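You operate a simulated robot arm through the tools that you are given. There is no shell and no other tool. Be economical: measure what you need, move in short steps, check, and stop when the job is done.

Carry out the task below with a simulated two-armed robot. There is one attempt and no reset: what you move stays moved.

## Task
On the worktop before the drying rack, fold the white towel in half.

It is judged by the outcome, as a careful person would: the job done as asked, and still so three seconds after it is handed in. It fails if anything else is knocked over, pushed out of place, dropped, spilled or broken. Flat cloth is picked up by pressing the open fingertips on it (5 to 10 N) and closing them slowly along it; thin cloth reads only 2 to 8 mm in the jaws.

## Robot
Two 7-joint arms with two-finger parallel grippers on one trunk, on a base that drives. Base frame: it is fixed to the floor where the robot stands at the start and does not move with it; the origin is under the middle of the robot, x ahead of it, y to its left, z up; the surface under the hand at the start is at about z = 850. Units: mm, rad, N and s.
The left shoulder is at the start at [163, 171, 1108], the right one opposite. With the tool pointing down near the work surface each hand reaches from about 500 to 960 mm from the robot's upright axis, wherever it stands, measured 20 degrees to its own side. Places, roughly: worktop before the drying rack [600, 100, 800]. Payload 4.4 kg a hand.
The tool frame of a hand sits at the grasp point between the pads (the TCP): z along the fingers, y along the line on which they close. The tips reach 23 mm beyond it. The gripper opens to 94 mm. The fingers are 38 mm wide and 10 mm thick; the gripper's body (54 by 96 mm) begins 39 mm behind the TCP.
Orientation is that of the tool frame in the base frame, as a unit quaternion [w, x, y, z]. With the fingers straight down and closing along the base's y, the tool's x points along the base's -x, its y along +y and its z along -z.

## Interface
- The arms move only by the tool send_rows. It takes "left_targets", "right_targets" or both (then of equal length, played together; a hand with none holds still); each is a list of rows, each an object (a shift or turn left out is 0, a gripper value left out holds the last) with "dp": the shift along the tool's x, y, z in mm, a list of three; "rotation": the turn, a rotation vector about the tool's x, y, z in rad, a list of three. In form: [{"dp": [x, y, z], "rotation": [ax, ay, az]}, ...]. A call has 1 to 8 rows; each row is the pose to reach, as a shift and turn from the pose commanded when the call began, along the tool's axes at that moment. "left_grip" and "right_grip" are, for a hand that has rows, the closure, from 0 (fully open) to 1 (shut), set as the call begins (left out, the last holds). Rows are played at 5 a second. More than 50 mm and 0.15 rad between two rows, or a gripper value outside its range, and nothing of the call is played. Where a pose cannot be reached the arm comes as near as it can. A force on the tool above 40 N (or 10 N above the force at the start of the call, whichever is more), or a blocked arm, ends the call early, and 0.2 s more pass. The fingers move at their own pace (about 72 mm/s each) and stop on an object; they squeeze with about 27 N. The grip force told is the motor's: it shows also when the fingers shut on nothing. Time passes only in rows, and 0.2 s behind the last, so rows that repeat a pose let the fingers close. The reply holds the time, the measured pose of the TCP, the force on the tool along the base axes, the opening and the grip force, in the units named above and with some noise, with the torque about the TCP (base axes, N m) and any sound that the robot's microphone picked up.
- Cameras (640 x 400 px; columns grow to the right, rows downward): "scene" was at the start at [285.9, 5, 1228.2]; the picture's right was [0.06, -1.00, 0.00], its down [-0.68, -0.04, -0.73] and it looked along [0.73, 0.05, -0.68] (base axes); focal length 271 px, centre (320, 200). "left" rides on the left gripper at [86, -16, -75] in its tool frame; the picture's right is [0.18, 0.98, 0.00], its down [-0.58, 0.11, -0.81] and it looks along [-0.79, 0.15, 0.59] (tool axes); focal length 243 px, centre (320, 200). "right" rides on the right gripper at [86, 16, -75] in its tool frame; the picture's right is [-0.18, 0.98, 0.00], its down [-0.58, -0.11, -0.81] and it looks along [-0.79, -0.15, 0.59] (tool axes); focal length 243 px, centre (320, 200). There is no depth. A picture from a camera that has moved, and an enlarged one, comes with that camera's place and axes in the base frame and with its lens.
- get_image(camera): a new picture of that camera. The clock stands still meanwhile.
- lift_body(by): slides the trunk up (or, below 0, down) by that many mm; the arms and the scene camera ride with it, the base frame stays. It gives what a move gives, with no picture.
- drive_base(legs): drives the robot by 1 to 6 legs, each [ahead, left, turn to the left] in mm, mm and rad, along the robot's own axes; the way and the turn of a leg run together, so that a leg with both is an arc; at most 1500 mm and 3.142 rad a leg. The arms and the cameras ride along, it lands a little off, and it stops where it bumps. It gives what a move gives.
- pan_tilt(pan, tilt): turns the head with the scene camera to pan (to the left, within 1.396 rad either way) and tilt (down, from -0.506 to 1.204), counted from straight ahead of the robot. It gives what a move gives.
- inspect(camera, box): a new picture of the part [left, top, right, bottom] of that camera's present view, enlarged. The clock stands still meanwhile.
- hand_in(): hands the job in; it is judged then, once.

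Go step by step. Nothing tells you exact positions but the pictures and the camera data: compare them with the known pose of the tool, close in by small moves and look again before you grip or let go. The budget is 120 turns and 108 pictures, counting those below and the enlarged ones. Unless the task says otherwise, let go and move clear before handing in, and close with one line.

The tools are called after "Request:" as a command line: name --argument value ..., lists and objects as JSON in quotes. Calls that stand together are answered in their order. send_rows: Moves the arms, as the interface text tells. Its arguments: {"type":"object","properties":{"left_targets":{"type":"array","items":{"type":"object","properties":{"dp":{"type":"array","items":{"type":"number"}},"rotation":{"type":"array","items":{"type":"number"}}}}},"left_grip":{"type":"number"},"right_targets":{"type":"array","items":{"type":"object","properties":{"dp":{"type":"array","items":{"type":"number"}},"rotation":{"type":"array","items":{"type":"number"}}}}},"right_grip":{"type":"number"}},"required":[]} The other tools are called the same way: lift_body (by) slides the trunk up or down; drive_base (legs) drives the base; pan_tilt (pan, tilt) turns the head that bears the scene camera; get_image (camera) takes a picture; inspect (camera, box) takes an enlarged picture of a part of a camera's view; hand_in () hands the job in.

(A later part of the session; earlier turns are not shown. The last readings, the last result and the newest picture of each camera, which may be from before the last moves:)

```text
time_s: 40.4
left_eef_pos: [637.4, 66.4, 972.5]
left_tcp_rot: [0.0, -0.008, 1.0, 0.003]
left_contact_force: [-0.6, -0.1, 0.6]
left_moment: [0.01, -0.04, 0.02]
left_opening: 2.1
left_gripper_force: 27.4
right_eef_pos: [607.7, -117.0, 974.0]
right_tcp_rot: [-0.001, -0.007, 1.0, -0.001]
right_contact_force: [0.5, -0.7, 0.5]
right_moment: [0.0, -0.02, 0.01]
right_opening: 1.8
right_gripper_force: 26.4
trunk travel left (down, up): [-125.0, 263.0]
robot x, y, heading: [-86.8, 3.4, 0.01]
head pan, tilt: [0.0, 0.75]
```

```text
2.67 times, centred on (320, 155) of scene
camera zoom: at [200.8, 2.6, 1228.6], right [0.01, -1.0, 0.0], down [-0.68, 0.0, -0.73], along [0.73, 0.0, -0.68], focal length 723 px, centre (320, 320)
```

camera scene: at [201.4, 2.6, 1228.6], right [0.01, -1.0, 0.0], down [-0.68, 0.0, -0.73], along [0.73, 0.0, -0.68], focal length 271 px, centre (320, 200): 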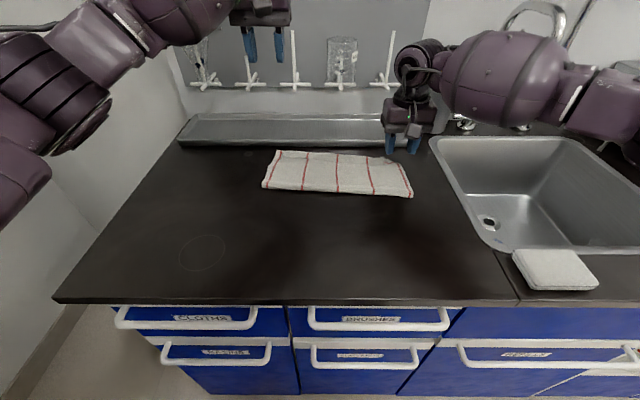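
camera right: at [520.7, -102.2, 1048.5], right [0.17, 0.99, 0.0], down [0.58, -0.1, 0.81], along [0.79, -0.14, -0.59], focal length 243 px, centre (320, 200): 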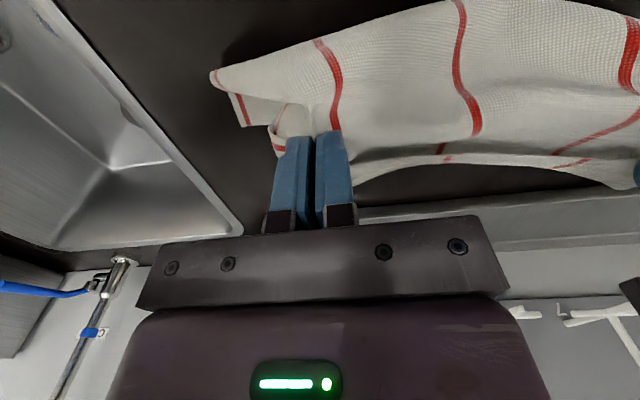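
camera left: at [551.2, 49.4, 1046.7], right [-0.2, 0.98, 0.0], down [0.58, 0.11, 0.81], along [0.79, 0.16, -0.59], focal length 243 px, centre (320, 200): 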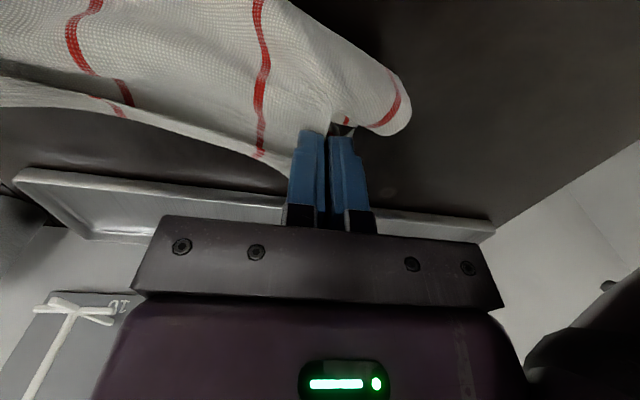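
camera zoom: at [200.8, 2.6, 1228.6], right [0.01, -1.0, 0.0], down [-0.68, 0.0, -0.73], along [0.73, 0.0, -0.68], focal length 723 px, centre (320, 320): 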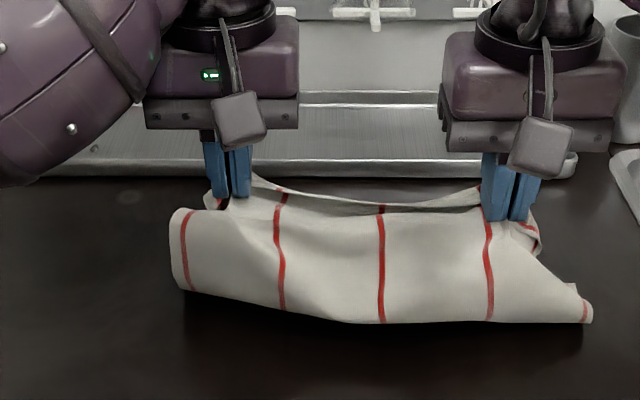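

Both layers came up together, so I'll lay the folded towel back down. Then I'll grip only the exposed strip of the longer layer, let it hang open, and refold it properly.

Request:
send_rows --left_targets '[{"dp": [-25, 0, 15]}, {"dp": [-50, 2, 35]}, {"dp": [-75, 4, 60]}, {"dp": [-95, 6, 85]}, {"dp": [-95, 6, 88]}]' --right_targets '[{"dp": [-25, 0, 15]}, {"dp": [-50, -2, 35]}, {"dp": [-75, -4, 60]}, {"dp": [-95, -6, 85]}, {"dp": [-95, -6, 89]}]'

Request:
send_rows --left_targets '[{"dp": [0, 0, 0]}, {"dp": [0, 0, 0]}, {"dp": [0, 0, -40]}, {"dp": [0, 0, -70]}]' --right_targets '[{"dp": [0, 0, 0]}, {"dp": [0, 0, 0]}, {"dp": [0, 0, -40]}, {"dp": [0, 0, -70]}]' --left_grip 0.65 --right_grip 0.65

Request:
get_image --camera "left"

Request:
get_image --camera "right"

Request:
inspect --camera "scene" --box '[200, 80, 440, 230]'

```text
time_s: 41.6
left_eef_pos: [731.5, 76.8, 885.2]
left_tcp_rot: [0.001, -0.006, 1.0, 0.0]
left_contact_force: [-2.0, -14.3, -0.4]
left_moment: [-0.36, 0.03, -0.14]
left_opening: 1.8
left_gripper_force: 27.0
right_eef_pos: [702.5, -121.6, 886.1]
right_tcp_rot: [0.0, -0.009, 1.0, 0.001]
right_contact_force: [1.8, 14.9, 0.0]
right_moment: [0.39, -0.05, 0.16]
right_opening: 2.0
right_gripper_force: 27.2
trunk travel left (down, up): [-125.0, 263.0]
robot x, y, heading: [-84.5, 3.5, 0.011]
head pan, tilt: [0.0, 0.75]
```

```text
time_s: 42.6
left_eef_pos: [733.2, 79.4, 955.5]
left_tcp_rot: [0.001, -0.008, 1.0, 0.003]
left_contact_force: [-0.6, 1.1, -0.6]
left_moment: [-0.02, -0.01, 0.02]
left_opening: 33.0
left_gripper_force: 0.0
right_eef_pos: [703.0, -123.2, 953.8]
right_tcp_rot: [0.0, -0.009, 1.0, -0.001]
right_contact_force: [0.4, 0.4, 0.0]
right_moment: [-0.01, -0.01, -0.01]
right_opening: 32.9
right_gripper_force: 0.0
trunk travel left (down, up): [-125.0, 263.0]
robot x, y, heading: [-82.6, -4.2, 0.004]
head pan, tilt: [0.0, 0.75]
```

```text
45 pictures are left
camera left: at [645.8, 60.7, 1030.7], right [-0.2, 0.98, 0.0], down [0.58, 0.11, 0.81], along [0.79, 0.16, -0.59], focal length 243 px, centre (320, 200)
```

left: 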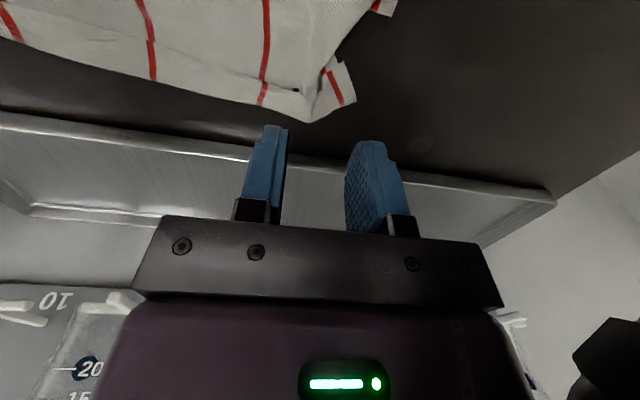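

```text
44 pictures are left
camera right: at [615.8, -108.0, 1029.3], right [0.17, 0.99, 0.0], down [0.58, -0.1, 0.81], along [0.79, -0.14, -0.59], focal length 243 px, centre (320, 200)
```

right: 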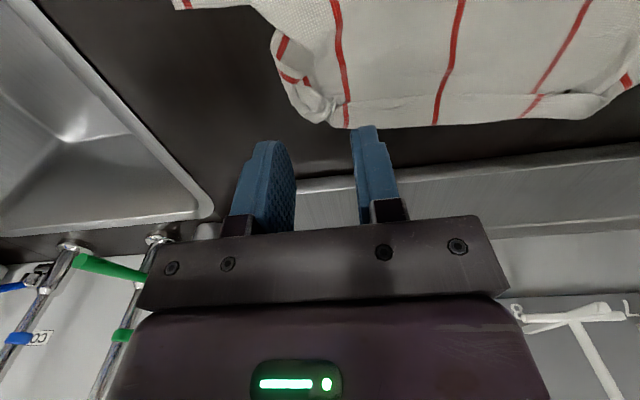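

```text
2.67 times, centred on (320, 155) of scene
camera zoom: at [200.7, 2.5, 1228.7], right [0.01, -1.0, 0.0], down [-0.68, 0.0, -0.73], along [0.73, 0.0, -0.68], focal length 723 px, centre (320, 320)
```

zoom: 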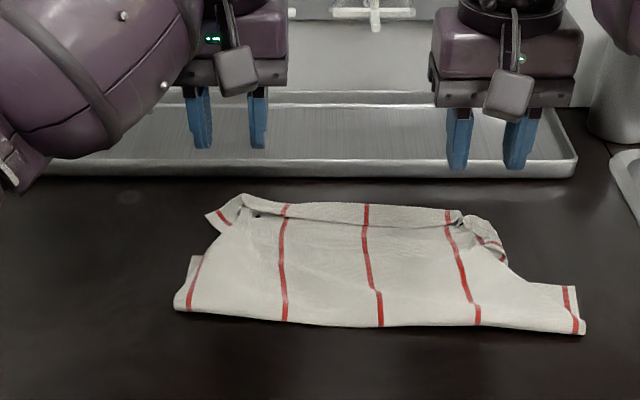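

The longer layer's strip, 20–33 mm wide, is exposed along the far edge. I'll pinch just that strip with the hands closer together, at about (760, 40) and (745, −82).

Request:
send_rows --left_targets '[{"dp": [-14, -20, 0]}, {"dp": [-27, -39, 20]}, {"dp": [-27, -39, 50]}, {"dp": [-27, -39, 72]}]' --right_targets '[{"dp": [-20, 20, 0]}, {"dp": [-42, 41, 20]}, {"dp": [-42, 41, 50]}, {"dp": [-42, 41, 70]}]' --left_grip 0.7 --right_grip 0.7

Request:
get_image --camera "left"

Request:
get_image --camera "right"

```text
time_s: 43.6
left_eef_pos: [762.3, 40.2, 881.9]
left_tcp_rot: [0.0, -0.008, 1.0, 0.003]
left_contact_force: [-0.9, -0.6, -0.6]
left_moment: [0.04, 0.0, -0.02]
left_opening: 28.2
left_gripper_force: 0.1
right_eef_pos: [748.6, -79.6, 882.3]
right_tcp_rot: [-0.001, -0.008, 1.0, -0.001]
right_contact_force: [0.6, -0.1, 0.0]
right_moment: [0.0, 0.02, 0.01]
right_opening: 28.2
right_gripper_force: 0.0
trunk travel left (down, up): [-125.0, 263.0]
robot x, y, heading: [-86.9, 3.9, 0.01]
head pan, tilt: [0.0, 0.75]
```

```text
42 pictures are left
camera left: at [675.0, 22.3, 956.3], right [-0.2, 0.98, 0.0], down [0.58, 0.11, 0.81], along [0.79, 0.16, -0.59], focal length 243 px, centre (320, 200)
```

left: 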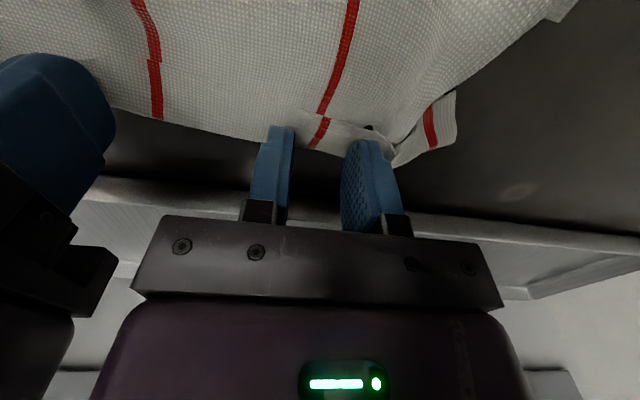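

```text
41 pictures are left
camera right: at [659.9, -65.5, 956.4], right [0.17, 0.99, 0.0], down [0.58, -0.1, 0.81], along [0.79, -0.14, -0.59], focal length 243 px, centre (320, 200)
```

right: 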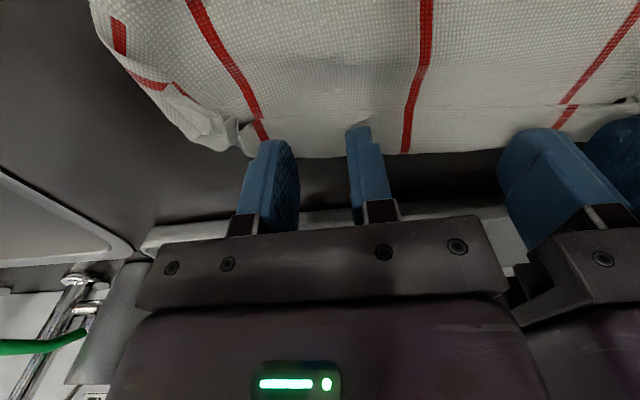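

Both finger pairs are over the exposed single-layer strip. I'll descend to contact.

Request:
send_rows --left_targets '[{"dp": [3, 0, 3]}, {"dp": [3, 0, 6]}]' --right_targets '[{"dp": [0, 0, 3]}, {"dp": [0, 0, 6]}]'

Request:
send_rows --left_targets '[{"dp": [0, 0, 1.5]}]' --right_targets '[{"dp": [0, 0, 1.5]}]'

Request:
send_rows --left_targets '[{"dp": [0, 0, 1]}]' --right_targets '[{"dp": [0, 0, 1]}]'

```text
time_s: 44.2
left_eef_pos: [758.1, 39.0, 875.7]
left_tcp_rot: [0.001, -0.007, 1.0, 0.002]
left_contact_force: [0.6, 0.5, 0.2]
left_moment: [0.05, -0.03, 0.02]
left_opening: 28.4
left_gripper_force: 0.0
right_eef_pos: [746.9, -80.8, 876.4]
right_tcp_rot: [0.0, -0.007, 1.0, 0.0]
right_contact_force: [1.7, 0.5, 0.3]
right_moment: [-0.01, 0.02, -0.05]
right_opening: 28.3
right_gripper_force: 0.1
trunk travel left (down, up): [-125.0, 263.0]
robot x, y, heading: [-87.8, 2.0, 0.004]
head pan, tilt: [0.0, 0.75]
```

```text
time_s: 44.6
left_eef_pos: [756.5, 39.4, 875.5]
left_tcp_rot: [0.0, -0.007, 1.0, 0.002]
left_contact_force: [-0.7, 0.2, -0.2]
left_moment: [0.02, 0.0, -0.01]
left_opening: 28.4
left_gripper_force: 0.0
right_eef_pos: [746.4, -79.6, 875.8]
right_tcp_rot: [-0.002, -0.008, 1.0, 0.0]
right_contact_force: [-0.1, -0.3, -0.9]
right_moment: [-0.01, 0.02, -0.02]
right_opening: 28.3
right_gripper_force: 0.1
trunk travel left (down, up): [-125.0, 263.0]
robot x, y, heading: [-83.2, -3.3, 0.007]
head pan, tilt: [0.0, 0.75]
```

```text
time_s: 45.0
left_eef_pos: [759.0, 39.6, 875.3]
left_tcp_rot: [0.001, -0.007, 1.0, 0.003]
left_contact_force: [0.1, 0.2, 0.7]
left_moment: [-0.02, -0.02, 0.0]
left_opening: 28.3
left_gripper_force: 0.0
right_eef_pos: [746.5, -81.5, 875.2]
right_tcp_rot: [-0.001, -0.008, 1.0, -0.001]
right_contact_force: [0.5, 0.9, 0.1]
right_moment: [0.0, 0.02, 0.0]
right_opening: 28.1
right_gripper_force: 0.1
trunk travel left (down, up): [-125.0, 263.0]
robot x, y, heading: [-85.9, 3.1, 0.006]
head pan, tilt: [0.0, 0.75]
```

Request:
send_rows --left_targets '[{"dp": [0, 0, 1]}]' --right_targets '[{"dp": [0, 0, 1]}]'

Request:
send_rows --left_targets '[{"dp": [0, 0, 1]}]' --right_targets '[{"dp": [0, 0, 1]}]'

```text
time_s: 45.4
left_eef_pos: [757.4, 39.8, 873.5]
left_tcp_rot: [0.001, -0.007, 1.0, 0.001]
left_contact_force: [-0.6, -0.3, 4.7]
left_moment: [-0.04, 0.01, 0.0]
left_opening: 28.3
left_gripper_force: 0.0
right_eef_pos: [746.9, -80.9, 875.9]
right_tcp_rot: [0.0, -0.006, 1.0, -0.001]
right_contact_force: [0.2, 0.1, 0.0]
right_moment: [-0.01, -0.04, 0.01]
right_opening: 28.1
right_gripper_force: 0.1
trunk travel left (down, up): [-125.0, 263.0]
robot x, y, heading: [-84.6, 1.4, 0.012]
head pan, tilt: [0.0, 0.75]
```

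```text
time_s: 45.8
left_eef_pos: [757.6, 39.4, 874.8]
left_tcp_rot: [0.001, -0.007, 1.0, 0.002]
left_contact_force: [2.3, 0.8, 7.5]
left_moment: [-0.08, 0.03, -0.01]
left_opening: 28.5
left_gripper_force: 0.1
right_eef_pos: [745.2, -80.0, 875.9]
right_tcp_rot: [0.0, -0.008, 1.0, 0.0]
right_contact_force: [0.5, -0.3, 0.4]
right_moment: [0.02, 0.0, -0.02]
right_opening: 28.3
right_gripper_force: 0.2
trunk travel left (down, up): [-125.0, 263.0]
robot x, y, heading: [-89.5, 1.2, 0.007]
head pan, tilt: [0.0, 0.75]
```

Request:
send_rows --right_targets '[{"dp": [0, 0, 1.2]}]'

Request:
send_rows --right_targets '[{"dp": [0, 0, 0.8]}]'

```text
time_s: 46.2
left_eef_pos: [757.8, 38.2, 874.0]
left_tcp_rot: [0.002, -0.007, 1.0, 0.002]
left_contact_force: [2.5, 0.7, 8.4]
left_moment: [-0.06, 0.0, 0.02]
left_opening: 28.2
left_gripper_force: 0.0
right_eef_pos: [746.2, -80.1, 876.3]
right_tcp_rot: [0.002, -0.007, 1.0, 0.001]
right_contact_force: [-0.2, -0.1, 4.2]
right_moment: [0.01, 0.03, 0.01]
right_opening: 28.0
right_gripper_force: 0.1
trunk travel left (down, up): [-125.0, 263.0]
robot x, y, heading: [-87.9, 0.3, 0.006]
head pan, tilt: [0.0, 0.75]
```

```text
time_s: 46.6
left_eef_pos: [757.2, 38.2, 874.3]
left_tcp_rot: [0.002, -0.008, 1.0, 0.001]
left_contact_force: [3.7, 0.9, 7.8]
left_moment: [-0.05, 0.02, 0.03]
left_opening: 28.0
left_gripper_force: 0.0
right_eef_pos: [746.1, -80.7, 874.2]
right_tcp_rot: [0.002, -0.007, 1.0, 0.0]
right_contact_force: [2.8, -0.1, 7.4]
right_moment: [-0.03, 0.04, 0.01]
right_opening: 28.1
right_gripper_force: 0.0
trunk travel left (down, up): [-125.0, 263.0]
robot x, y, heading: [-86.2, 2.6, 0.008]
head pan, tilt: [0.0, 0.75]
```

Both hands press at about 8 N, so I'll close slowly.

Request:
send_rows --left_targets '[{"dp": [0, 0, 0]}]' --right_targets '[{"dp": [0, 0, 0]}]' --left_grip 0.78 --right_grip 0.78

Request:
send_rows --left_targets '[{"dp": [0, 0, 0]}]' --right_targets '[{"dp": [0, 0, 0]}]' --left_grip 0.88 --right_grip 0.88

Request:
send_rows --left_targets '[{"dp": [0, 0, 0]}, {"dp": [0, 0, 0]}, {"dp": [0, 0, 0]}]' --right_targets '[{"dp": [0, 0, 0]}, {"dp": [0, 0, 0]}, {"dp": [0, 0, 0]}]' --left_grip 1 --right_grip 1

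Request:
send_rows --left_targets '[{"dp": [5, 0, -20]}, {"dp": [15, 0, -45]}, {"dp": [30, 0, -80]}, {"dp": [45, 0, -115]}]' --right_targets '[{"dp": [5, 0, -20]}, {"dp": [15, 0, -45]}, {"dp": [30, 0, -80]}, {"dp": [45, 0, -115]}]'

Request:
get_image --camera "scene"

Request:
get_image --camera "left"

```text
time_s: 47.0
left_eef_pos: [755.7, 38.8, 874.3]
left_tcp_rot: [0.001, -0.007, 1.0, 0.002]
left_contact_force: [-0.2, -0.4, 6.9]
left_moment: [-0.04, 0.04, -0.01]
left_opening: 20.1
left_gripper_force: 0.1
right_eef_pos: [744.2, -80.9, 874.7]
right_tcp_rot: [0.001, -0.007, 1.0, 0.0]
right_contact_force: [0.7, 0.4, 10.7]
right_moment: [-0.02, 0.13, 0.0]
right_opening: 19.4
right_gripper_force: 0.0
trunk travel left (down, up): [-125.0, 263.0]
robot x, y, heading: [-84.0, 1.2, 0.002]
head pan, tilt: [0.0, 0.75]
```

```text
time_s: 47.4
left_eef_pos: [756.8, 38.5, 874.8]
left_tcp_rot: [0.003, -0.007, 1.0, 0.001]
left_contact_force: [-0.7, -6.2, 7.4]
left_moment: [-0.19, 0.01, 0.04]
left_opening: 10.2
left_gripper_force: 4.4
right_eef_pos: [745.4, -80.4, 873.9]
right_tcp_rot: [0.0, -0.008, 1.0, 0.0]
right_contact_force: [0.3, 4.4, 11.5]
right_moment: [0.13, 0.11, -0.06]
right_opening: 11.5
right_gripper_force: 0.4
trunk travel left (down, up): [-125.0, 263.0]
robot x, y, heading: [-82.1, 1.1, 0.01]
head pan, tilt: [0.0, 0.75]
```

```text
time_s: 48.2
left_eef_pos: [755.5, 37.4, 875.2]
left_tcp_rot: [0.002, -0.006, 1.0, 0.002]
left_contact_force: [-1.9, -27.3, 6.0]
left_moment: [-0.65, 0.06, 0.08]
left_opening: 4.8
left_gripper_force: 27.2
right_eef_pos: [744.5, -79.0, 873.9]
right_tcp_rot: [0.001, -0.009, 1.0, 0.002]
right_contact_force: [2.8, 24.9, 13.9]
right_moment: [0.64, 0.05, -0.05]
right_opening: 2.0
right_gripper_force: 26.9
trunk travel left (down, up): [-125.0, 263.0]
robot x, y, heading: [-84.5, 0.7, 0.004]
head pan, tilt: [0.0, 0.75]
```

```text
time_s: 49.2
left_eef_pos: [710.0, 35.0, 990.6]
left_tcp_rot: [0.002, -0.006, 1.0, 0.001]
left_contact_force: [-2.3, -30.6, 0.7]
left_moment: [-0.73, 0.02, 0.07]
left_opening: 2.2
left_gripper_force: 26.8
right_eef_pos: [699.2, -78.0, 991.4]
right_tcp_rot: [0.002, -0.008, 1.0, 0.0]
right_contact_force: [2.3, 30.3, 0.5]
right_moment: [0.73, -0.1, -0.05]
right_opening: 2.0
right_gripper_force: 26.9
trunk travel left (down, up): [-125.0, 263.0]
robot x, y, heading: [-86.5, 3.7, 0.008]
head pan, tilt: [0.0, 0.75]
```

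```text
40 pictures are left
camera scene: at [199.0, 2.5, 1229.4], right [0.01, -1.0, 0.0], down [-0.68, 0.0, -0.73], along [0.73, 0.0, -0.68], focal length 271 px, centre (320, 200)
```

scene: 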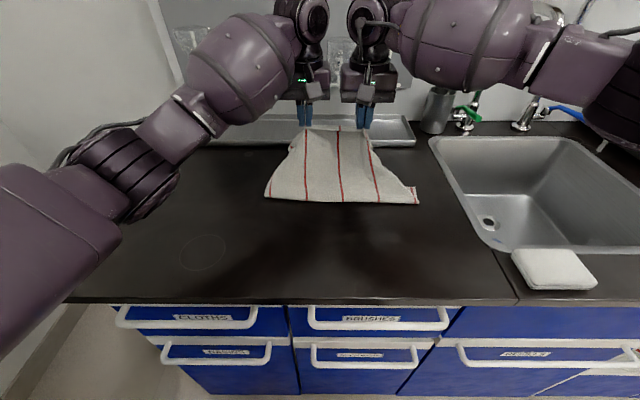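

```text
39 pictures are left
camera left: at [622.4, 18.2, 1065.3], right [-0.2, 0.98, 0.0], down [0.58, 0.11, 0.81], along [0.79, 0.16, -0.59], focal length 243 px, centre (320, 200)
```

left: 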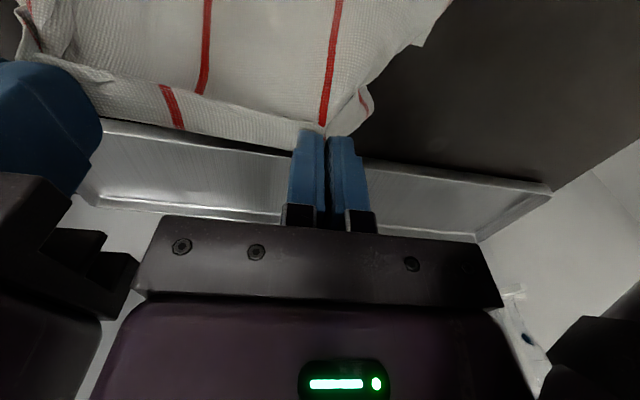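

The edge is up under tension. I'll ease inward slightly and lift until the towel hangs, to see whether the top layer drops free.

Request:
send_rows --left_targets '[{"dp": [10, -2, -40]}, {"dp": [25, -3, -80]}, {"dp": [40, -3, -120]}, {"dp": [50, -3, -160]}, {"dp": [50, -3, -195]}]' --right_targets '[{"dp": [10, 2, -40]}, {"dp": [25, 3, -80]}, {"dp": [40, 3, -120]}, {"dp": [50, 3, -160]}, {"dp": [50, 3, -195]}]'

Request:
get_image --camera "scene"

Request:
get_image --camera "right"

```text
time_s: 50.4
left_eef_pos: [659.0, 33.4, 1181.1]
left_tcp_rot: [0.001, -0.008, 1.0, 0.003]
left_contact_force: [-1.5, -14.1, 0.6]
left_moment: [-0.35, 0.0, 0.0]
left_opening: 1.9
left_gripper_force: 27.7
right_eef_pos: [650.8, -79.3, 1183.0]
right_tcp_rot: [0.001, -0.007, 1.0, 0.0]
right_contact_force: [0.6, 12.9, -0.4]
right_moment: [0.32, -0.01, 0.0]
right_opening: 1.7
right_gripper_force: 26.8
trunk travel left (down, up): [-125.0, 263.0]
robot x, y, heading: [-87.2, 3.6, 0.006]
head pan, tilt: [0.0, 0.75]
```

```text
38 pictures are left
camera scene: at [199.9, 2.7, 1229.0], right [0.01, -1.0, 0.0], down [-0.68, 0.0, -0.73], along [0.73, 0.0, -0.68], focal length 271 px, centre (320, 200)
```

scene: 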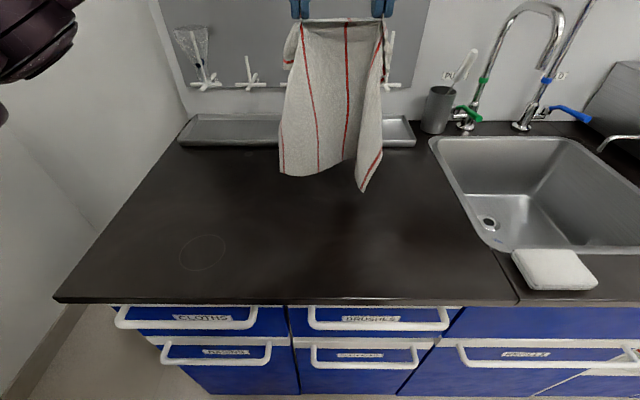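

```text
37 pictures are left
camera right: at [561.9, -63.5, 1259.1], right [0.17, 0.99, 0.0], down [0.58, -0.1, 0.81], along [0.8, -0.14, -0.59], focal length 243 px, centre (320, 200)
```

right: 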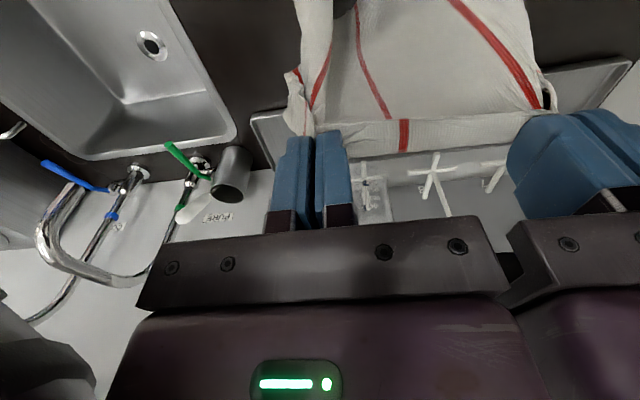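

The towel now hangs fully open, about 285 mm long. I'll touch its free edge down near x 735 and lay it flat by drawing the hands back towards me while lowering.

Request:
send_rows --left_targets '[{"dp": [-40, 0, 5]}, {"dp": [-78, 0, 15]}, {"dp": [-75, 0, 40]}, {"dp": [-45, 0, 75]}, {"dp": [-10, 0, 110]}, {"dp": [25, 0, 142]}, {"dp": [60, 0, 174]}, {"dp": [92, 0, 204]}]' --right_targets '[{"dp": [-40, 0, 5]}, {"dp": [-78, 0, 15]}, {"dp": [-75, 0, 40]}, {"dp": [-45, 0, 75]}, {"dp": [-10, 0, 110]}, {"dp": [25, 0, 142]}, {"dp": [60, 0, 174]}, {"dp": [92, 0, 204]}]'

Request:
get_image --camera "scene"

```text
time_s: 52.2
left_eef_pos: [569.2, 31.8, 976.1]
left_tcp_rot: [0.0, -0.007, 1.0, 0.002]
left_contact_force: [-2.2, -27.0, -0.9]
left_moment: [-0.67, 0.09, 0.02]
left_opening: 2.1
left_gripper_force: 27.3
right_eef_pos: [558.5, -82.6, 974.5]
right_tcp_rot: [0.0, -0.006, 1.0, 0.001]
right_contact_force: [2.2, 26.9, 0.5]
right_moment: [0.65, -0.01, -0.01]
right_opening: 1.7
right_gripper_force: 27.0
trunk travel left (down, up): [-125.0, 263.0]
robot x, y, heading: [-81.6, 2.6, 0.001]
head pan, tilt: [0.0, 0.75]
```

```text
36 pictures are left
camera scene: at [202.0, 2.5, 1228.1], right [0.01, -1.0, 0.0], down [-0.68, 0.0, -0.73], along [0.73, 0.0, -0.68], focal length 271 px, centre (320, 200)
```

scene: 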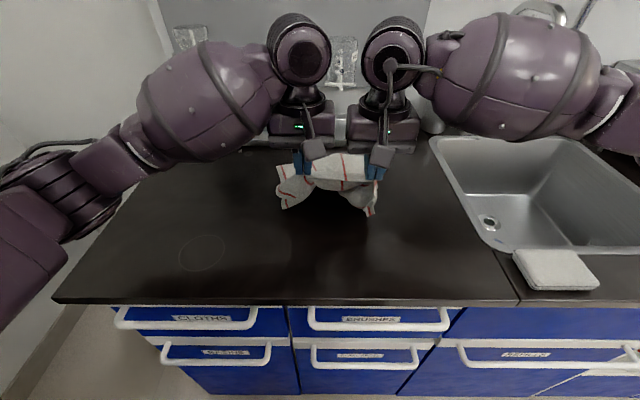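

The edge is coming down as planned, so I'll continue drawing back and down.

Request:
send_rows --left_targets '[{"dp": [35, 0, 28]}, {"dp": [70, 0, 58]}, {"dp": [100, 0, 85]}, {"dp": [115, 0, 94]}, {"dp": [120, 0, 94]}]' --right_targets '[{"dp": [35, 0, 28]}, {"dp": [70, 0, 58]}, {"dp": [100, 0, 85]}, {"dp": [115, 0, 93]}, {"dp": [120, 0, 93]}]'

Request:
get_image --camera "scene"

Request:
get_image --camera "right"

```text
time_s: 53.4
left_eef_pos: [451.8, 30.2, 890.0]
left_tcp_rot: [0.005, -0.007, 1.0, 0.003]
left_contact_force: [-3.0, -23.9, -1.0]
left_moment: [-0.6, 0.08, -0.03]
left_opening: 1.8
left_gripper_force: 26.4
right_eef_pos: [436.8, -83.3, 886.7]
right_tcp_rot: [0.001, -0.007, 1.0, 0.0]
right_contact_force: [3.0, 24.3, 0.2]
right_moment: [0.6, -0.09, 0.03]
right_opening: 1.8
right_gripper_force: 27.2
trunk travel left (down, up): [-125.0, 263.0]
robot x, y, heading: [-86.7, -2.2, 0.003]
head pan, tilt: [0.0, 0.75]
```

```text
35 pictures are left
camera scene: at [199.8, 0.6, 1229.7], right [0.01, -1.0, 0.0], down [-0.68, 0.0, -0.73], along [0.73, 0.01, -0.68], focal length 271 px, centre (320, 200)
```

scene: 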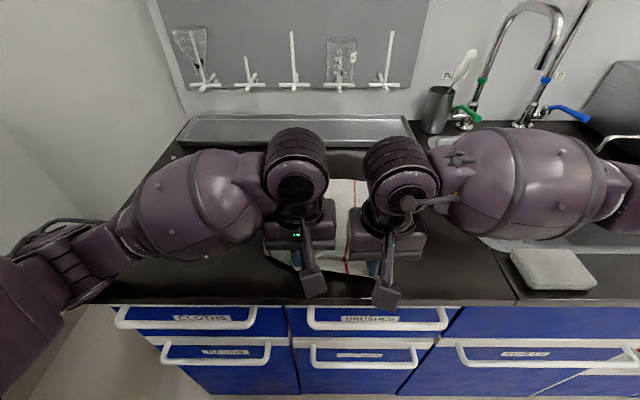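

```text
34 pictures are left
camera right: at [349.1, -68.5, 961.3], right [0.17, 0.99, 0.0], down [0.58, -0.1, 0.81], along [0.8, -0.14, -0.59], focal length 243 px, centre (320, 200)
```

right: 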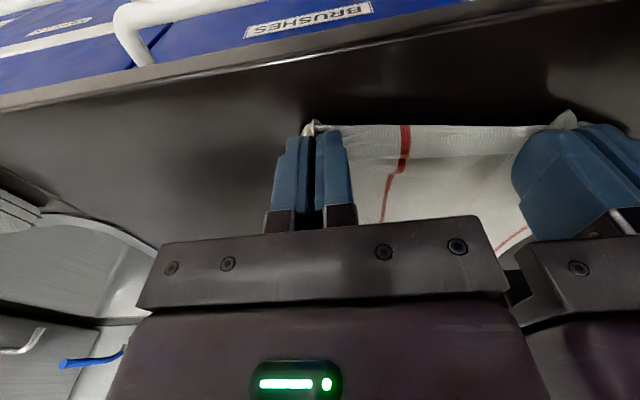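

The towel is laid out. I'll lower the last few millimetres, release, and lift away to look.

Request:
send_rows --left_targets '[{"dp": [-3, 0, 5]}, {"dp": [-5, 0, 9]}]' --right_targets '[{"dp": [-3, 0, 4]}, {"dp": [-5, 0, 7]}]'

Request:
send_rows --left_targets '[{"dp": [0, 0, 0]}, {"dp": [0, 0, 0]}, {"dp": [0, 0, -40]}, {"dp": [0, 30, -80]}, {"dp": [0, 75, -95]}, {"dp": [0, 120, -105]}, {"dp": [0, 165, -110]}]' --right_targets '[{"dp": [0, 0, 0]}, {"dp": [0, 0, 0]}, {"dp": [0, 0, -40]}, {"dp": [0, -30, -80]}, {"dp": [0, -75, -95]}, {"dp": [0, -120, -105]}, {"dp": [0, -165, -110]}]' --left_grip 0.57 --right_grip 0.57

Request:
inspect --camera "scene" --box '[160, 110, 480, 310]'

```text
time_s: 54.0
left_eef_pos: [459.1, 28.3, 885.6]
left_tcp_rot: [0.01, -0.005, 1.0, 0.004]
left_contact_force: [-2.2, -21.1, -0.3]
left_moment: [-0.48, 0.08, -0.01]
left_opening: 1.9
left_gripper_force: 27.1
right_eef_pos: [444.1, -84.1, 881.5]
right_tcp_rot: [0.002, -0.008, 1.0, 0.0]
right_contact_force: [2.6, 21.9, 2.5]
right_moment: [0.52, -0.1, 0.0]
right_opening: 1.6
right_gripper_force: 26.8
trunk travel left (down, up): [-125.0, 263.0]
robot x, y, heading: [-83.5, 5.2, 0.002]
head pan, tilt: [0.0, 0.75]
```

```text
time_s: 55.6
left_eef_pos: [450.7, 195.2, 988.7]
left_tcp_rot: [0.001, -0.007, 1.0, 0.002]
left_contact_force: [-2.3, 0.5, 1.3]
left_moment: [0.01, -0.02, 0.01]
left_opening: 40.3
left_gripper_force: 0.1
right_eef_pos: [444.1, -245.3, 989.1]
right_tcp_rot: [0.001, -0.007, 1.0, -0.001]
right_contact_force: [0.3, 0.2, 0.2]
right_moment: [0.0, -0.03, 0.02]
right_opening: 40.2
right_gripper_force: 0.2
trunk travel left (down, up): [-125.0, 263.0]
robot x, y, heading: [-83.7, 1.9, 0.008]
head pan, tilt: [0.0, 0.75]
```

```text
2.00 times, centred on (320, 210) of scene
camera zoom: at [200.1, 2.8, 1228.8], right [0.01, -1.0, 0.0], down [-0.68, 0.0, -0.73], along [0.73, 0.0, -0.68], focal length 542 px, centre (320, 180)
```

zoom: 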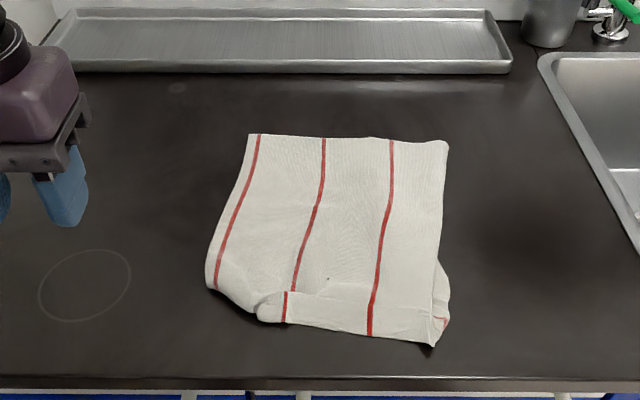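

The towel is mostly open, but the right ~100 mm is tucked under and the near edge and corners seem turned. I'll take a closer look before choosing the grips.

Request:
inspect --camera "scene" --box '[250, 165, 400, 295]'

Request:
get_image --camera "left"

Request:
get_image --camera "right"

```text
3.08 times, centred on (325, 230) of scene
camera zoom: at [200.1, 2.8, 1228.8], right [0.01, -1.0, 0.0], down [-0.68, 0.0, -0.73], along [0.73, 0.0, -0.68], focal length 834 px, centre (305, 108)
```

zoom: 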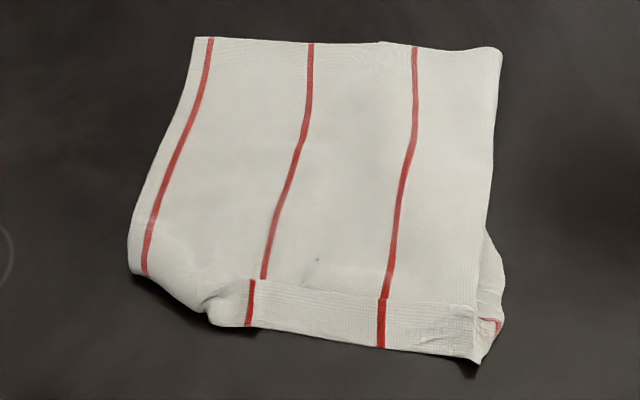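

```text
31 pictures are left
camera left: at [364.3, 178.1, 1062.7], right [-0.2, 0.98, 0.0], down [0.58, 0.11, 0.81], along [0.79, 0.16, -0.59], focal length 243 px, centre (320, 200)
```

left: 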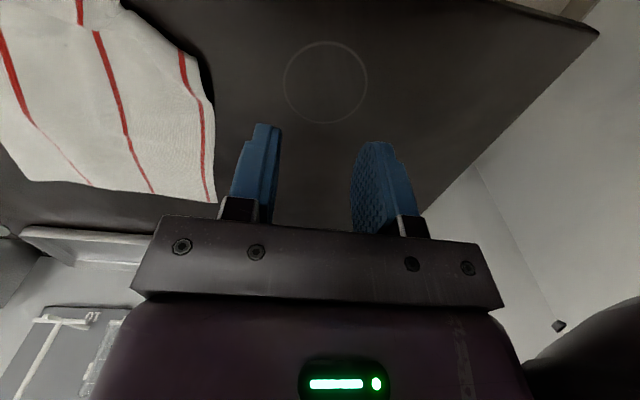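

```text
30 pictures are left
camera right: at [355.9, -230.6, 1064.0], right [0.17, 0.99, 0.0], down [0.58, -0.1, 0.81], along [0.8, -0.14, -0.59], focal length 243 px, centre (320, 200)
```

right: 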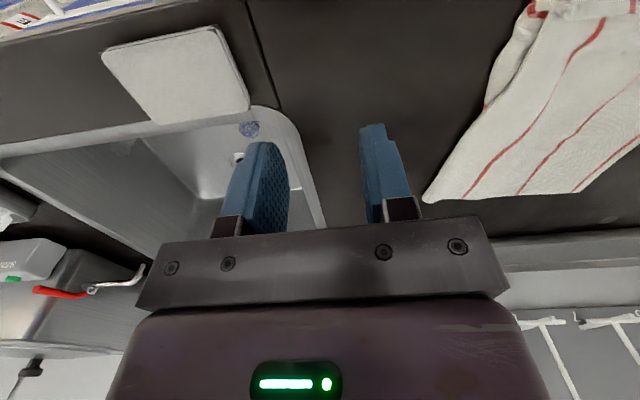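

The right third is tucked under, and the near edge is folded back on top by about 35 mm. I'll pick the towel up by its clean left side, with the left hand at the far end and the right hand nearer, so gravity opens the tuck. The left hand goes first.

Request:
send_rows --left_targets '[{"dp": [-35, -20, 0]}, {"dp": [-70, -42, 0]}, {"dp": [-105, -65, 10]}, {"dp": [-140, -87, 25]}, {"dp": [-175, -110, 45]}, {"dp": [-209, -133, 65]}, {"dp": [-209, -133, 100]}]' --left_grip 0.7

Request:
send_rows --right_targets '[{"dp": [-5, 40, 0]}, {"dp": [-12, 82, 0]}, {"dp": [-20, 124, 0]}, {"dp": [-28, 166, 0]}, {"dp": [-36, 208, 0]}, {"dp": [-44, 250, 0]}, {"dp": [-50, 290, 20]}, {"dp": [-56, 320, 50]}]' --right_grip 0.7

Request:
get_image --camera "scene"

Request:
get_image --camera "left"

Request:
get_image --camera "right"

```text
time_s: 57.2
left_eef_pos: [664.6, 66.4, 883.1]
left_tcp_rot: [0.001, -0.008, 1.0, 0.002]
left_contact_force: [0.8, -0.5, 0.1]
left_moment: [-0.03, 0.04, 0.01]
left_opening: 28.2
left_gripper_force: 0.1
right_eef_pos: [445.7, -244.8, 988.3]
right_tcp_rot: [-0.001, -0.007, 1.0, -0.001]
right_contact_force: [0.1, 0.4, -0.2]
right_moment: [-0.02, 0.01, -0.02]
right_opening: 40.4
right_gripper_force: 0.1
trunk travel left (down, up): [-125.0, 263.0]
robot x, y, heading: [-84.5, 1.7, 0.008]
head pan, tilt: [0.0, 0.75]
```

```text
time_s: 59.0
left_eef_pos: [663.1, 65.5, 883.2]
left_tcp_rot: [-0.001, -0.009, 1.0, 0.002]
left_contact_force: [-1.4, 0.2, 0.1]
left_moment: [-0.02, -0.02, -0.01]
left_opening: 28.2
left_gripper_force: 0.1
right_eef_pos: [500.3, 75.8, 938.3]
right_tcp_rot: [-0.001, -0.007, 1.0, -0.001]
right_contact_force: [-0.2, 0.1, 0.2]
right_moment: [-0.01, 0.01, -0.01]
right_opening: 28.2
right_gripper_force: 0.1
trunk travel left (down, up): [-125.0, 263.0]
robot x, y, heading: [-89.4, 4.0, 0.009]
head pan, tilt: [0.0, 0.75]
```

```text
29 pictures are left
camera scene: at [201.9, 3.0, 1228.1], right [0.01, -1.0, 0.0], down [-0.68, 0.0, -0.73], along [0.73, 0.0, -0.68], focal length 271 px, centre (320, 200)
```

scene: 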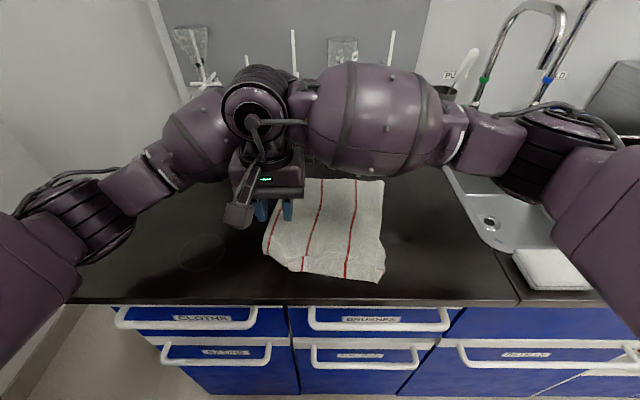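

```text
28 pictures are left
camera left: at [577.6, 48.9, 958.2], right [-0.2, 0.98, 0.0], down [0.58, 0.11, 0.81], along [0.79, 0.16, -0.59], focal length 243 px, centre (320, 200)
```

left: 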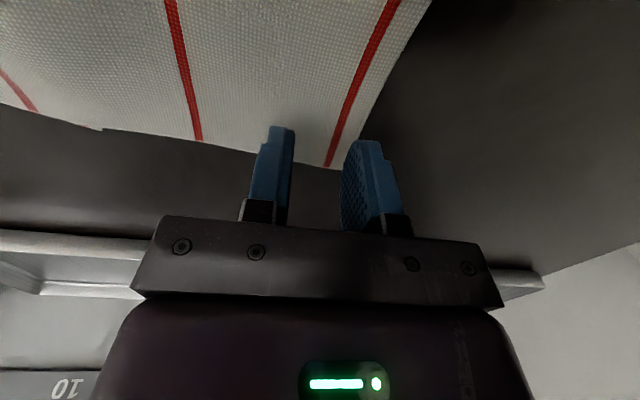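

```text
27 pictures are left
camera right: at [413.1, 89.7, 1013.7], right [0.17, 0.99, 0.0], down [0.58, -0.1, 0.81], along [0.79, -0.14, -0.59], focal length 243 px, centre (320, 200)
```

right: 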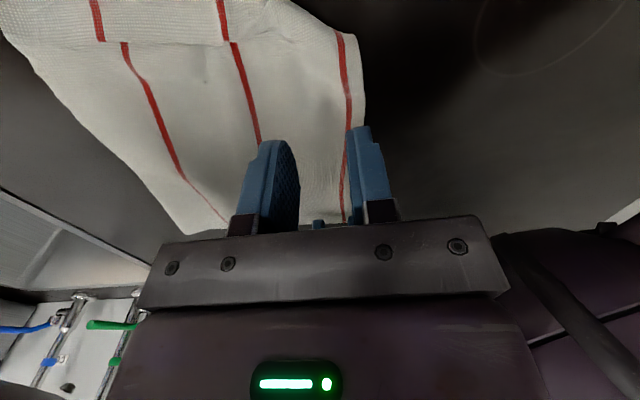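

Both hands are placed over the left side. I'll descend to contact with both.

Request:
send_rows --left_targets '[{"dp": [-6, 0, 0]}, {"dp": [-6, 0, 3]}, {"dp": [-6, 0, 6]}, {"dp": [-6, 0, 8]}]' --right_targets '[{"dp": [0, 0, 20]}, {"dp": [0, 0, 42]}, {"dp": [0, 0, 57]}, {"dp": [0, 0, 62]}]'

Request:
send_rows --left_targets '[{"dp": [0, 0, 1]}]' --right_targets '[{"dp": [0, 0, 1]}]'

Request:
send_rows --left_targets '[{"dp": [0, 0, 1]}]' --right_targets '[{"dp": [0, 0, 1]}]'

```text
time_s: 60.0
left_eef_pos: [670.0, 66.2, 877.0]
left_tcp_rot: [0.0, -0.007, 1.0, 0.002]
left_contact_force: [0.3, -0.7, 0.7]
left_moment: [0.02, 0.02, -0.03]
left_opening: 28.2
left_gripper_force: 0.0
right_eef_pos: [500.1, 73.6, 876.3]
right_tcp_rot: [0.0, -0.008, 1.0, 0.001]
right_contact_force: [0.2, -1.1, -0.5]
right_moment: [0.01, 0.0, 0.04]
right_opening: 28.1
right_gripper_force: 0.0
trunk travel left (down, up): [-125.0, 263.0]
robot x, y, heading: [-85.0, 2.4, 0.007]
head pan, tilt: [0.0, 0.75]
```

```text
time_s: 60.4
left_eef_pos: [670.9, 66.1, 875.3]
left_tcp_rot: [0.002, -0.007, 1.0, 0.003]
left_contact_force: [-0.7, 0.5, 0.4]
left_moment: [-0.04, 0.02, -0.01]
left_opening: 28.2
left_gripper_force: 0.1
right_eef_pos: [497.7, 73.4, 874.2]
right_tcp_rot: [-0.001, -0.009, 1.0, 0.0]
right_contact_force: [0.5, 1.0, 1.2]
right_moment: [-0.02, 0.0, 0.02]
right_opening: 28.4
right_gripper_force: 0.0
trunk travel left (down, up): [-125.0, 263.0]
robot x, y, heading: [-83.6, -0.2, 0.013]
head pan, tilt: [0.0, 0.75]
```

```text
time_s: 60.8
left_eef_pos: [670.3, 66.4, 877.1]
left_tcp_rot: [0.0, -0.008, 1.0, 0.002]
left_contact_force: [0.4, 0.7, 0.5]
left_moment: [0.01, -0.02, 0.01]
left_opening: 28.1
left_gripper_force: 0.1
right_eef_pos: [499.0, 74.1, 875.0]
right_tcp_rot: [0.0, -0.007, 1.0, 0.001]
right_contact_force: [0.5, -0.1, 2.8]
right_moment: [-0.03, 0.01, 0.04]
right_opening: 28.2
right_gripper_force: 0.1
trunk travel left (down, up): [-125.0, 263.0]
robot x, y, heading: [-85.2, 1.8, 0.007]
head pan, tilt: [0.0, 0.75]
```

Request:
send_rows --left_targets '[{"dp": [0, 0, 1.5]}]' --right_targets '[{"dp": [0, 0, 1]}]'

Request:
send_rows --left_targets '[{"dp": [0, 0, 1]}]' --right_targets '[{"dp": [0, 0, 0]}]'

```text
time_s: 61.2
left_eef_pos: [669.4, 66.5, 874.1]
left_tcp_rot: [0.001, -0.009, 1.0, 0.003]
left_contact_force: [-0.3, 0.1, -0.1]
left_moment: [0.02, -0.02, -0.04]
left_opening: 28.2
left_gripper_force: 0.1
right_eef_pos: [498.5, 73.6, 875.0]
right_tcp_rot: [0.001, -0.007, 1.0, -0.001]
right_contact_force: [1.0, 0.1, 9.0]
right_moment: [-0.13, 0.03, 0.05]
right_opening: 28.2
right_gripper_force: 0.1
trunk travel left (down, up): [-125.0, 263.0]
robot x, y, heading: [-86.3, -0.0, 0.006]
head pan, tilt: [0.0, 0.75]
```

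```text
time_s: 61.6
left_eef_pos: [670.5, 66.6, 874.6]
left_tcp_rot: [0.0, -0.007, 1.0, 0.002]
left_contact_force: [-1.3, 0.5, 2.8]
left_moment: [0.02, 0.01, -0.05]
left_opening: 28.0
left_gripper_force: 0.1
right_eef_pos: [497.6, 74.3, 875.0]
right_tcp_rot: [0.001, -0.007, 1.0, 0.0]
right_contact_force: [2.7, -0.3, 10.9]
right_moment: [-0.1, 0.07, 0.02]
right_opening: 28.0
right_gripper_force: 0.1
trunk travel left (down, up): [-125.0, 263.0]
robot x, y, heading: [-87.2, 1.2, 0.006]
head pan, tilt: [0.0, 0.75]
```

Right presses at 10 N and left at 3 N. I'll add a little on the left and close slowly.

Request:
send_rows --left_targets '[{"dp": [0, 0, 1]}]' --right_targets '[{"dp": [0, 0, 0]}]' --left_grip 0.72 --right_grip 0.78

Request:
send_rows --left_targets '[{"dp": [0, 0, 0]}]' --right_targets '[{"dp": [0, 0, 0]}]' --left_grip 0.82 --right_grip 0.88

Request:
send_rows --left_targets '[{"dp": [0, 0, 0]}]' --right_targets '[{"dp": [0, 0, 0]}]' --left_grip 0.91 --right_grip 0.95

Request:
send_rows --left_targets '[{"dp": [0, 0, 0]}, {"dp": [0, 0, 0]}, {"dp": [0, 0, -15]}, {"dp": [0, -10, -40]}]' --right_targets '[{"dp": [0, 0, 0]}, {"dp": [0, 0, 0]}, {"dp": [0, 0, -15]}, {"dp": [0, -10, -40]}]' --left_grip 1 --right_grip 1

Request:
get_image --camera "scene"

```text
time_s: 62.0
left_eef_pos: [668.1, 65.5, 874.2]
left_tcp_rot: [0.002, -0.007, 1.0, 0.001]
left_contact_force: [2.2, 0.3, 7.5]
left_moment: [-0.07, -0.03, 0.02]
left_opening: 26.1
left_gripper_force: 0.0
right_eef_pos: [496.4, 74.9, 874.5]
right_tcp_rot: [0.002, -0.008, 1.0, 0.0]
right_contact_force: [1.6, 1.3, 10.9]
right_moment: [-0.1, 0.17, -0.02]
right_opening: 19.9
right_gripper_force: 0.1
trunk travel left (down, up): [-125.0, 263.0]
robot x, y, heading: [-83.8, 7.9, 0.006]
head pan, tilt: [0.0, 0.75]
```

```text
time_s: 62.4
left_eef_pos: [668.5, 66.0, 874.9]
left_tcp_rot: [0.002, -0.007, 1.0, 0.002]
left_contact_force: [0.2, -0.6, 11.6]
left_moment: [-0.04, 0.03, -0.01]
left_opening: 16.1
left_gripper_force: 0.1
right_eef_pos: [497.2, 73.6, 874.4]
right_tcp_rot: [0.001, -0.008, 1.0, 0.0]
right_contact_force: [0.7, 1.4, 10.1]
right_moment: [-0.06, 0.1, -0.02]
right_opening: 10.6
right_gripper_force: 0.0
trunk travel left (down, up): [-125.0, 263.0]
robot x, y, heading: [-84.4, 1.4, 0.008]
head pan, tilt: [0.0, 0.75]
```

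```text
time_s: 62.8
left_eef_pos: [669.0, 65.9, 873.8]
left_tcp_rot: [0.002, -0.008, 1.0, 0.001]
left_contact_force: [0.4, -1.0, 12.9]
left_moment: [-0.03, 0.07, 0.01]
left_opening: 6.8
left_gripper_force: 0.0
right_eef_pos: [497.6, 73.2, 874.9]
right_tcp_rot: [0.001, -0.008, 1.0, 0.0]
right_contact_force: [0.8, 0.8, 9.0]
right_moment: [-0.08, 0.12, 0.0]
right_opening: 4.9
right_gripper_force: 0.3
trunk travel left (down, up): [-125.0, 263.0]
robot x, y, heading: [-83.7, 4.6, 0.009]
head pan, tilt: [0.0, 0.75]
```

```text
time_s: 63.8
left_eef_pos: [670.6, 55.2, 913.7]
left_tcp_rot: [0.0, -0.007, 1.0, 0.003]
left_contact_force: [-0.5, 0.5, 1.4]
left_moment: [0.02, -0.01, 0.0]
left_opening: 1.6
left_gripper_force: 26.7
right_eef_pos: [499.0, 62.7, 913.9]
right_tcp_rot: [0.0, -0.007, 1.0, -0.001]
right_contact_force: [0.3, -0.3, -0.1]
right_moment: [0.02, -0.05, 0.01]
right_opening: 2.3
right_gripper_force: 27.7
trunk travel left (down, up): [-125.0, 263.0]
robot x, y, heading: [-84.1, 0.1, 0.007]
head pan, tilt: [0.0, 0.75]
```

```text
26 pictures are left
camera scene: at [200.0, 2.0, 1228.9], right [0.01, -1.0, 0.0], down [-0.68, 0.0, -0.73], along [0.73, 0.0, -0.68], focal length 271 px, centre (320, 200)
```

scene: 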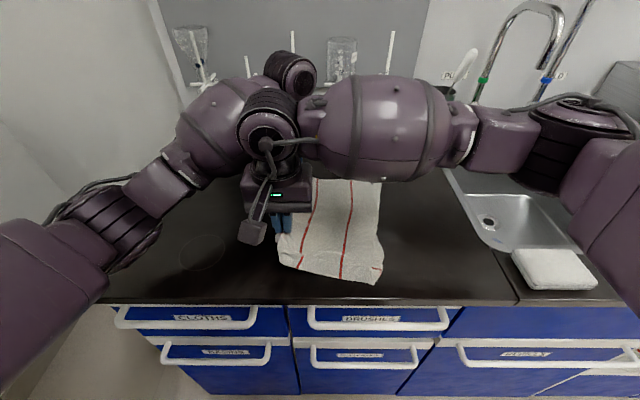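

Both grips hold the left side. I'll lift high and shift towards the towel's middle so it hangs freely.

Request:
send_rows --left_targets '[{"dp": [0, -15, -36]}, {"dp": [0, -30, -72]}, {"dp": [0, -45, -108]}, {"dp": [0, -60, -144]}, {"dp": [0, -75, -180]}, {"dp": [0, -85, -216]}, {"dp": [0, -95, -252]}, {"dp": [0, -100, -290]}]' --right_targets '[{"dp": [0, -15, -36]}, {"dp": [0, -30, -72]}, {"dp": [0, -45, -108]}, {"dp": [0, -60, -144]}, {"dp": [0, -75, -180]}, {"dp": [0, -85, -216]}, {"dp": [0, -95, -252]}, {"dp": [0, -100, -290]}]'

Request:
get_image --camera "scene"

Request:
get_image --camera "right"

```text
time_s: 65.6
left_eef_pos: [668.1, -46.2, 1205.5]
left_tcp_rot: [0.002, -0.007, 1.0, 0.002]
left_contact_force: [-0.6, -0.5, 0.8]
left_moment: [-0.01, -0.05, -0.02]
left_opening: 1.9
left_gripper_force: 27.0
right_eef_pos: [496.3, -36.6, 1206.8]
right_tcp_rot: [0.002, -0.008, 1.0, 0.0]
right_contact_force: [-0.4, 0.2, 1.0]
right_moment: [0.02, -0.07, 0.02]
right_opening: 2.1
right_gripper_force: 27.1
trunk travel left (down, up): [-125.0, 263.0]
robot x, y, heading: [-89.7, 1.5, 0.003]
head pan, tilt: [0.0, 0.75]
```

```text
25 pictures are left
camera scene: at [198.2, 2.5, 1229.8], right [0.01, -1.0, 0.0], down [-0.68, 0.0, -0.73], along [0.73, 0.0, -0.68], focal length 271 px, centre (320, 200)
```

scene: 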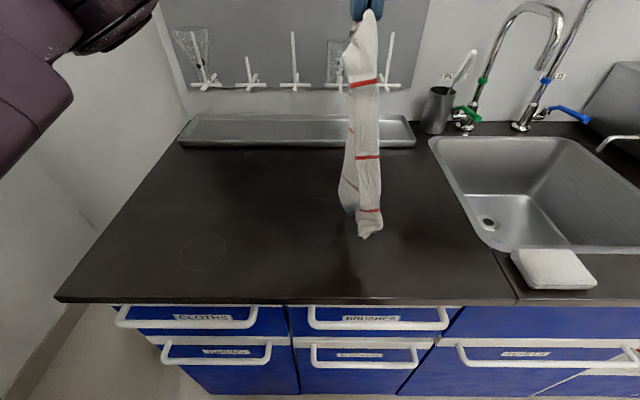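

```text
24 pictures are left
camera right: at [408.0, -22.1, 1281.7], right [0.17, 0.99, 0.0], down [0.58, -0.1, 0.81], along [0.8, -0.14, -0.59], focal length 243 px, centre (320, 200)
```

right: 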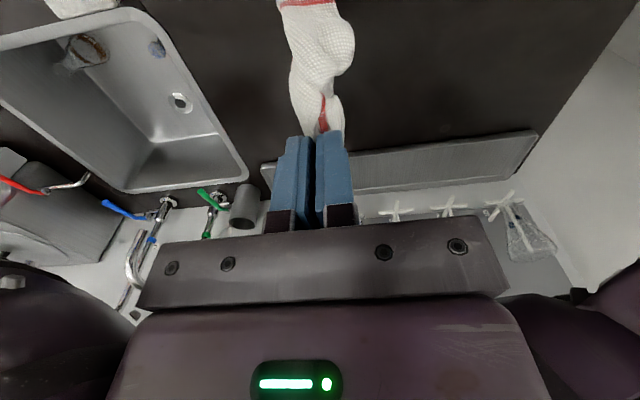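

It hangs edge-on to me and appears fully open, with the stripes evenly spaced. I'll touch its free right side down at about y −140 and lay it leftwards.

Request:
send_rows --left_targets '[{"dp": [0, -48, 0]}, {"dp": [0, -95, 15]}, {"dp": [0, -95, 35]}, {"dp": [0, -65, 65]}, {"dp": [0, -30, 98]}, {"dp": [0, 5, 130]}, {"dp": [0, 40, 162]}, {"dp": [0, 75, 192]}]' --right_targets '[{"dp": [0, -48, 0]}, {"dp": [0, -95, 15]}, {"dp": [0, -95, 35]}, {"dp": [0, -65, 65]}, {"dp": [0, -30, 98]}, {"dp": [0, 5, 130]}, {"dp": [0, 40, 162]}, {"dp": [0, 75, 192]}]'

Request:
get_image --camera "scene"

```text
time_s: 67.4
left_eef_pos: [673.1, 32.3, 1008.7]
left_tcp_rot: [-0.002, -0.007, 1.0, 0.002]
left_contact_force: [-0.3, 0.0, -0.9]
left_moment: [0.0, 0.03, 0.04]
left_opening: 1.6
left_gripper_force: 27.0
right_eef_pos: [498.7, 39.1, 1008.6]
right_tcp_rot: [-0.001, -0.008, 1.0, 0.0]
right_contact_force: [1.1, -0.2, -0.5]
right_moment: [-0.02, 0.0, -0.01]
right_opening: 2.3
right_gripper_force: 26.9
trunk travel left (down, up): [-125.0, 263.0]
robot x, y, heading: [-84.1, 2.7, 0.002]
head pan, tilt: [0.0, 0.75]
```

```text
23 pictures are left
camera scene: at [202.6, 4.0, 1227.8], right [0.01, -1.0, 0.0], down [-0.68, -0.01, -0.73], along [0.73, 0.0, -0.68], focal length 271 px, centre (320, 200)
```

scene: 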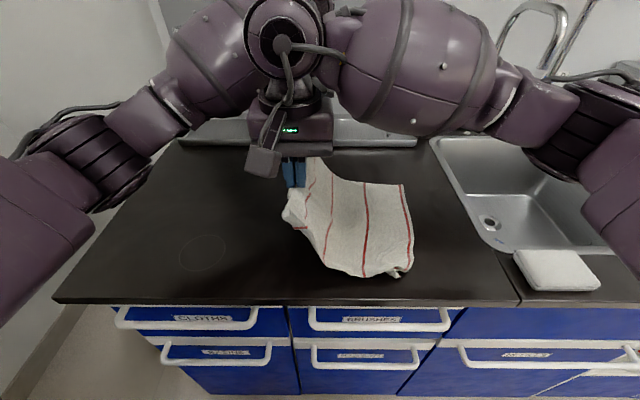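

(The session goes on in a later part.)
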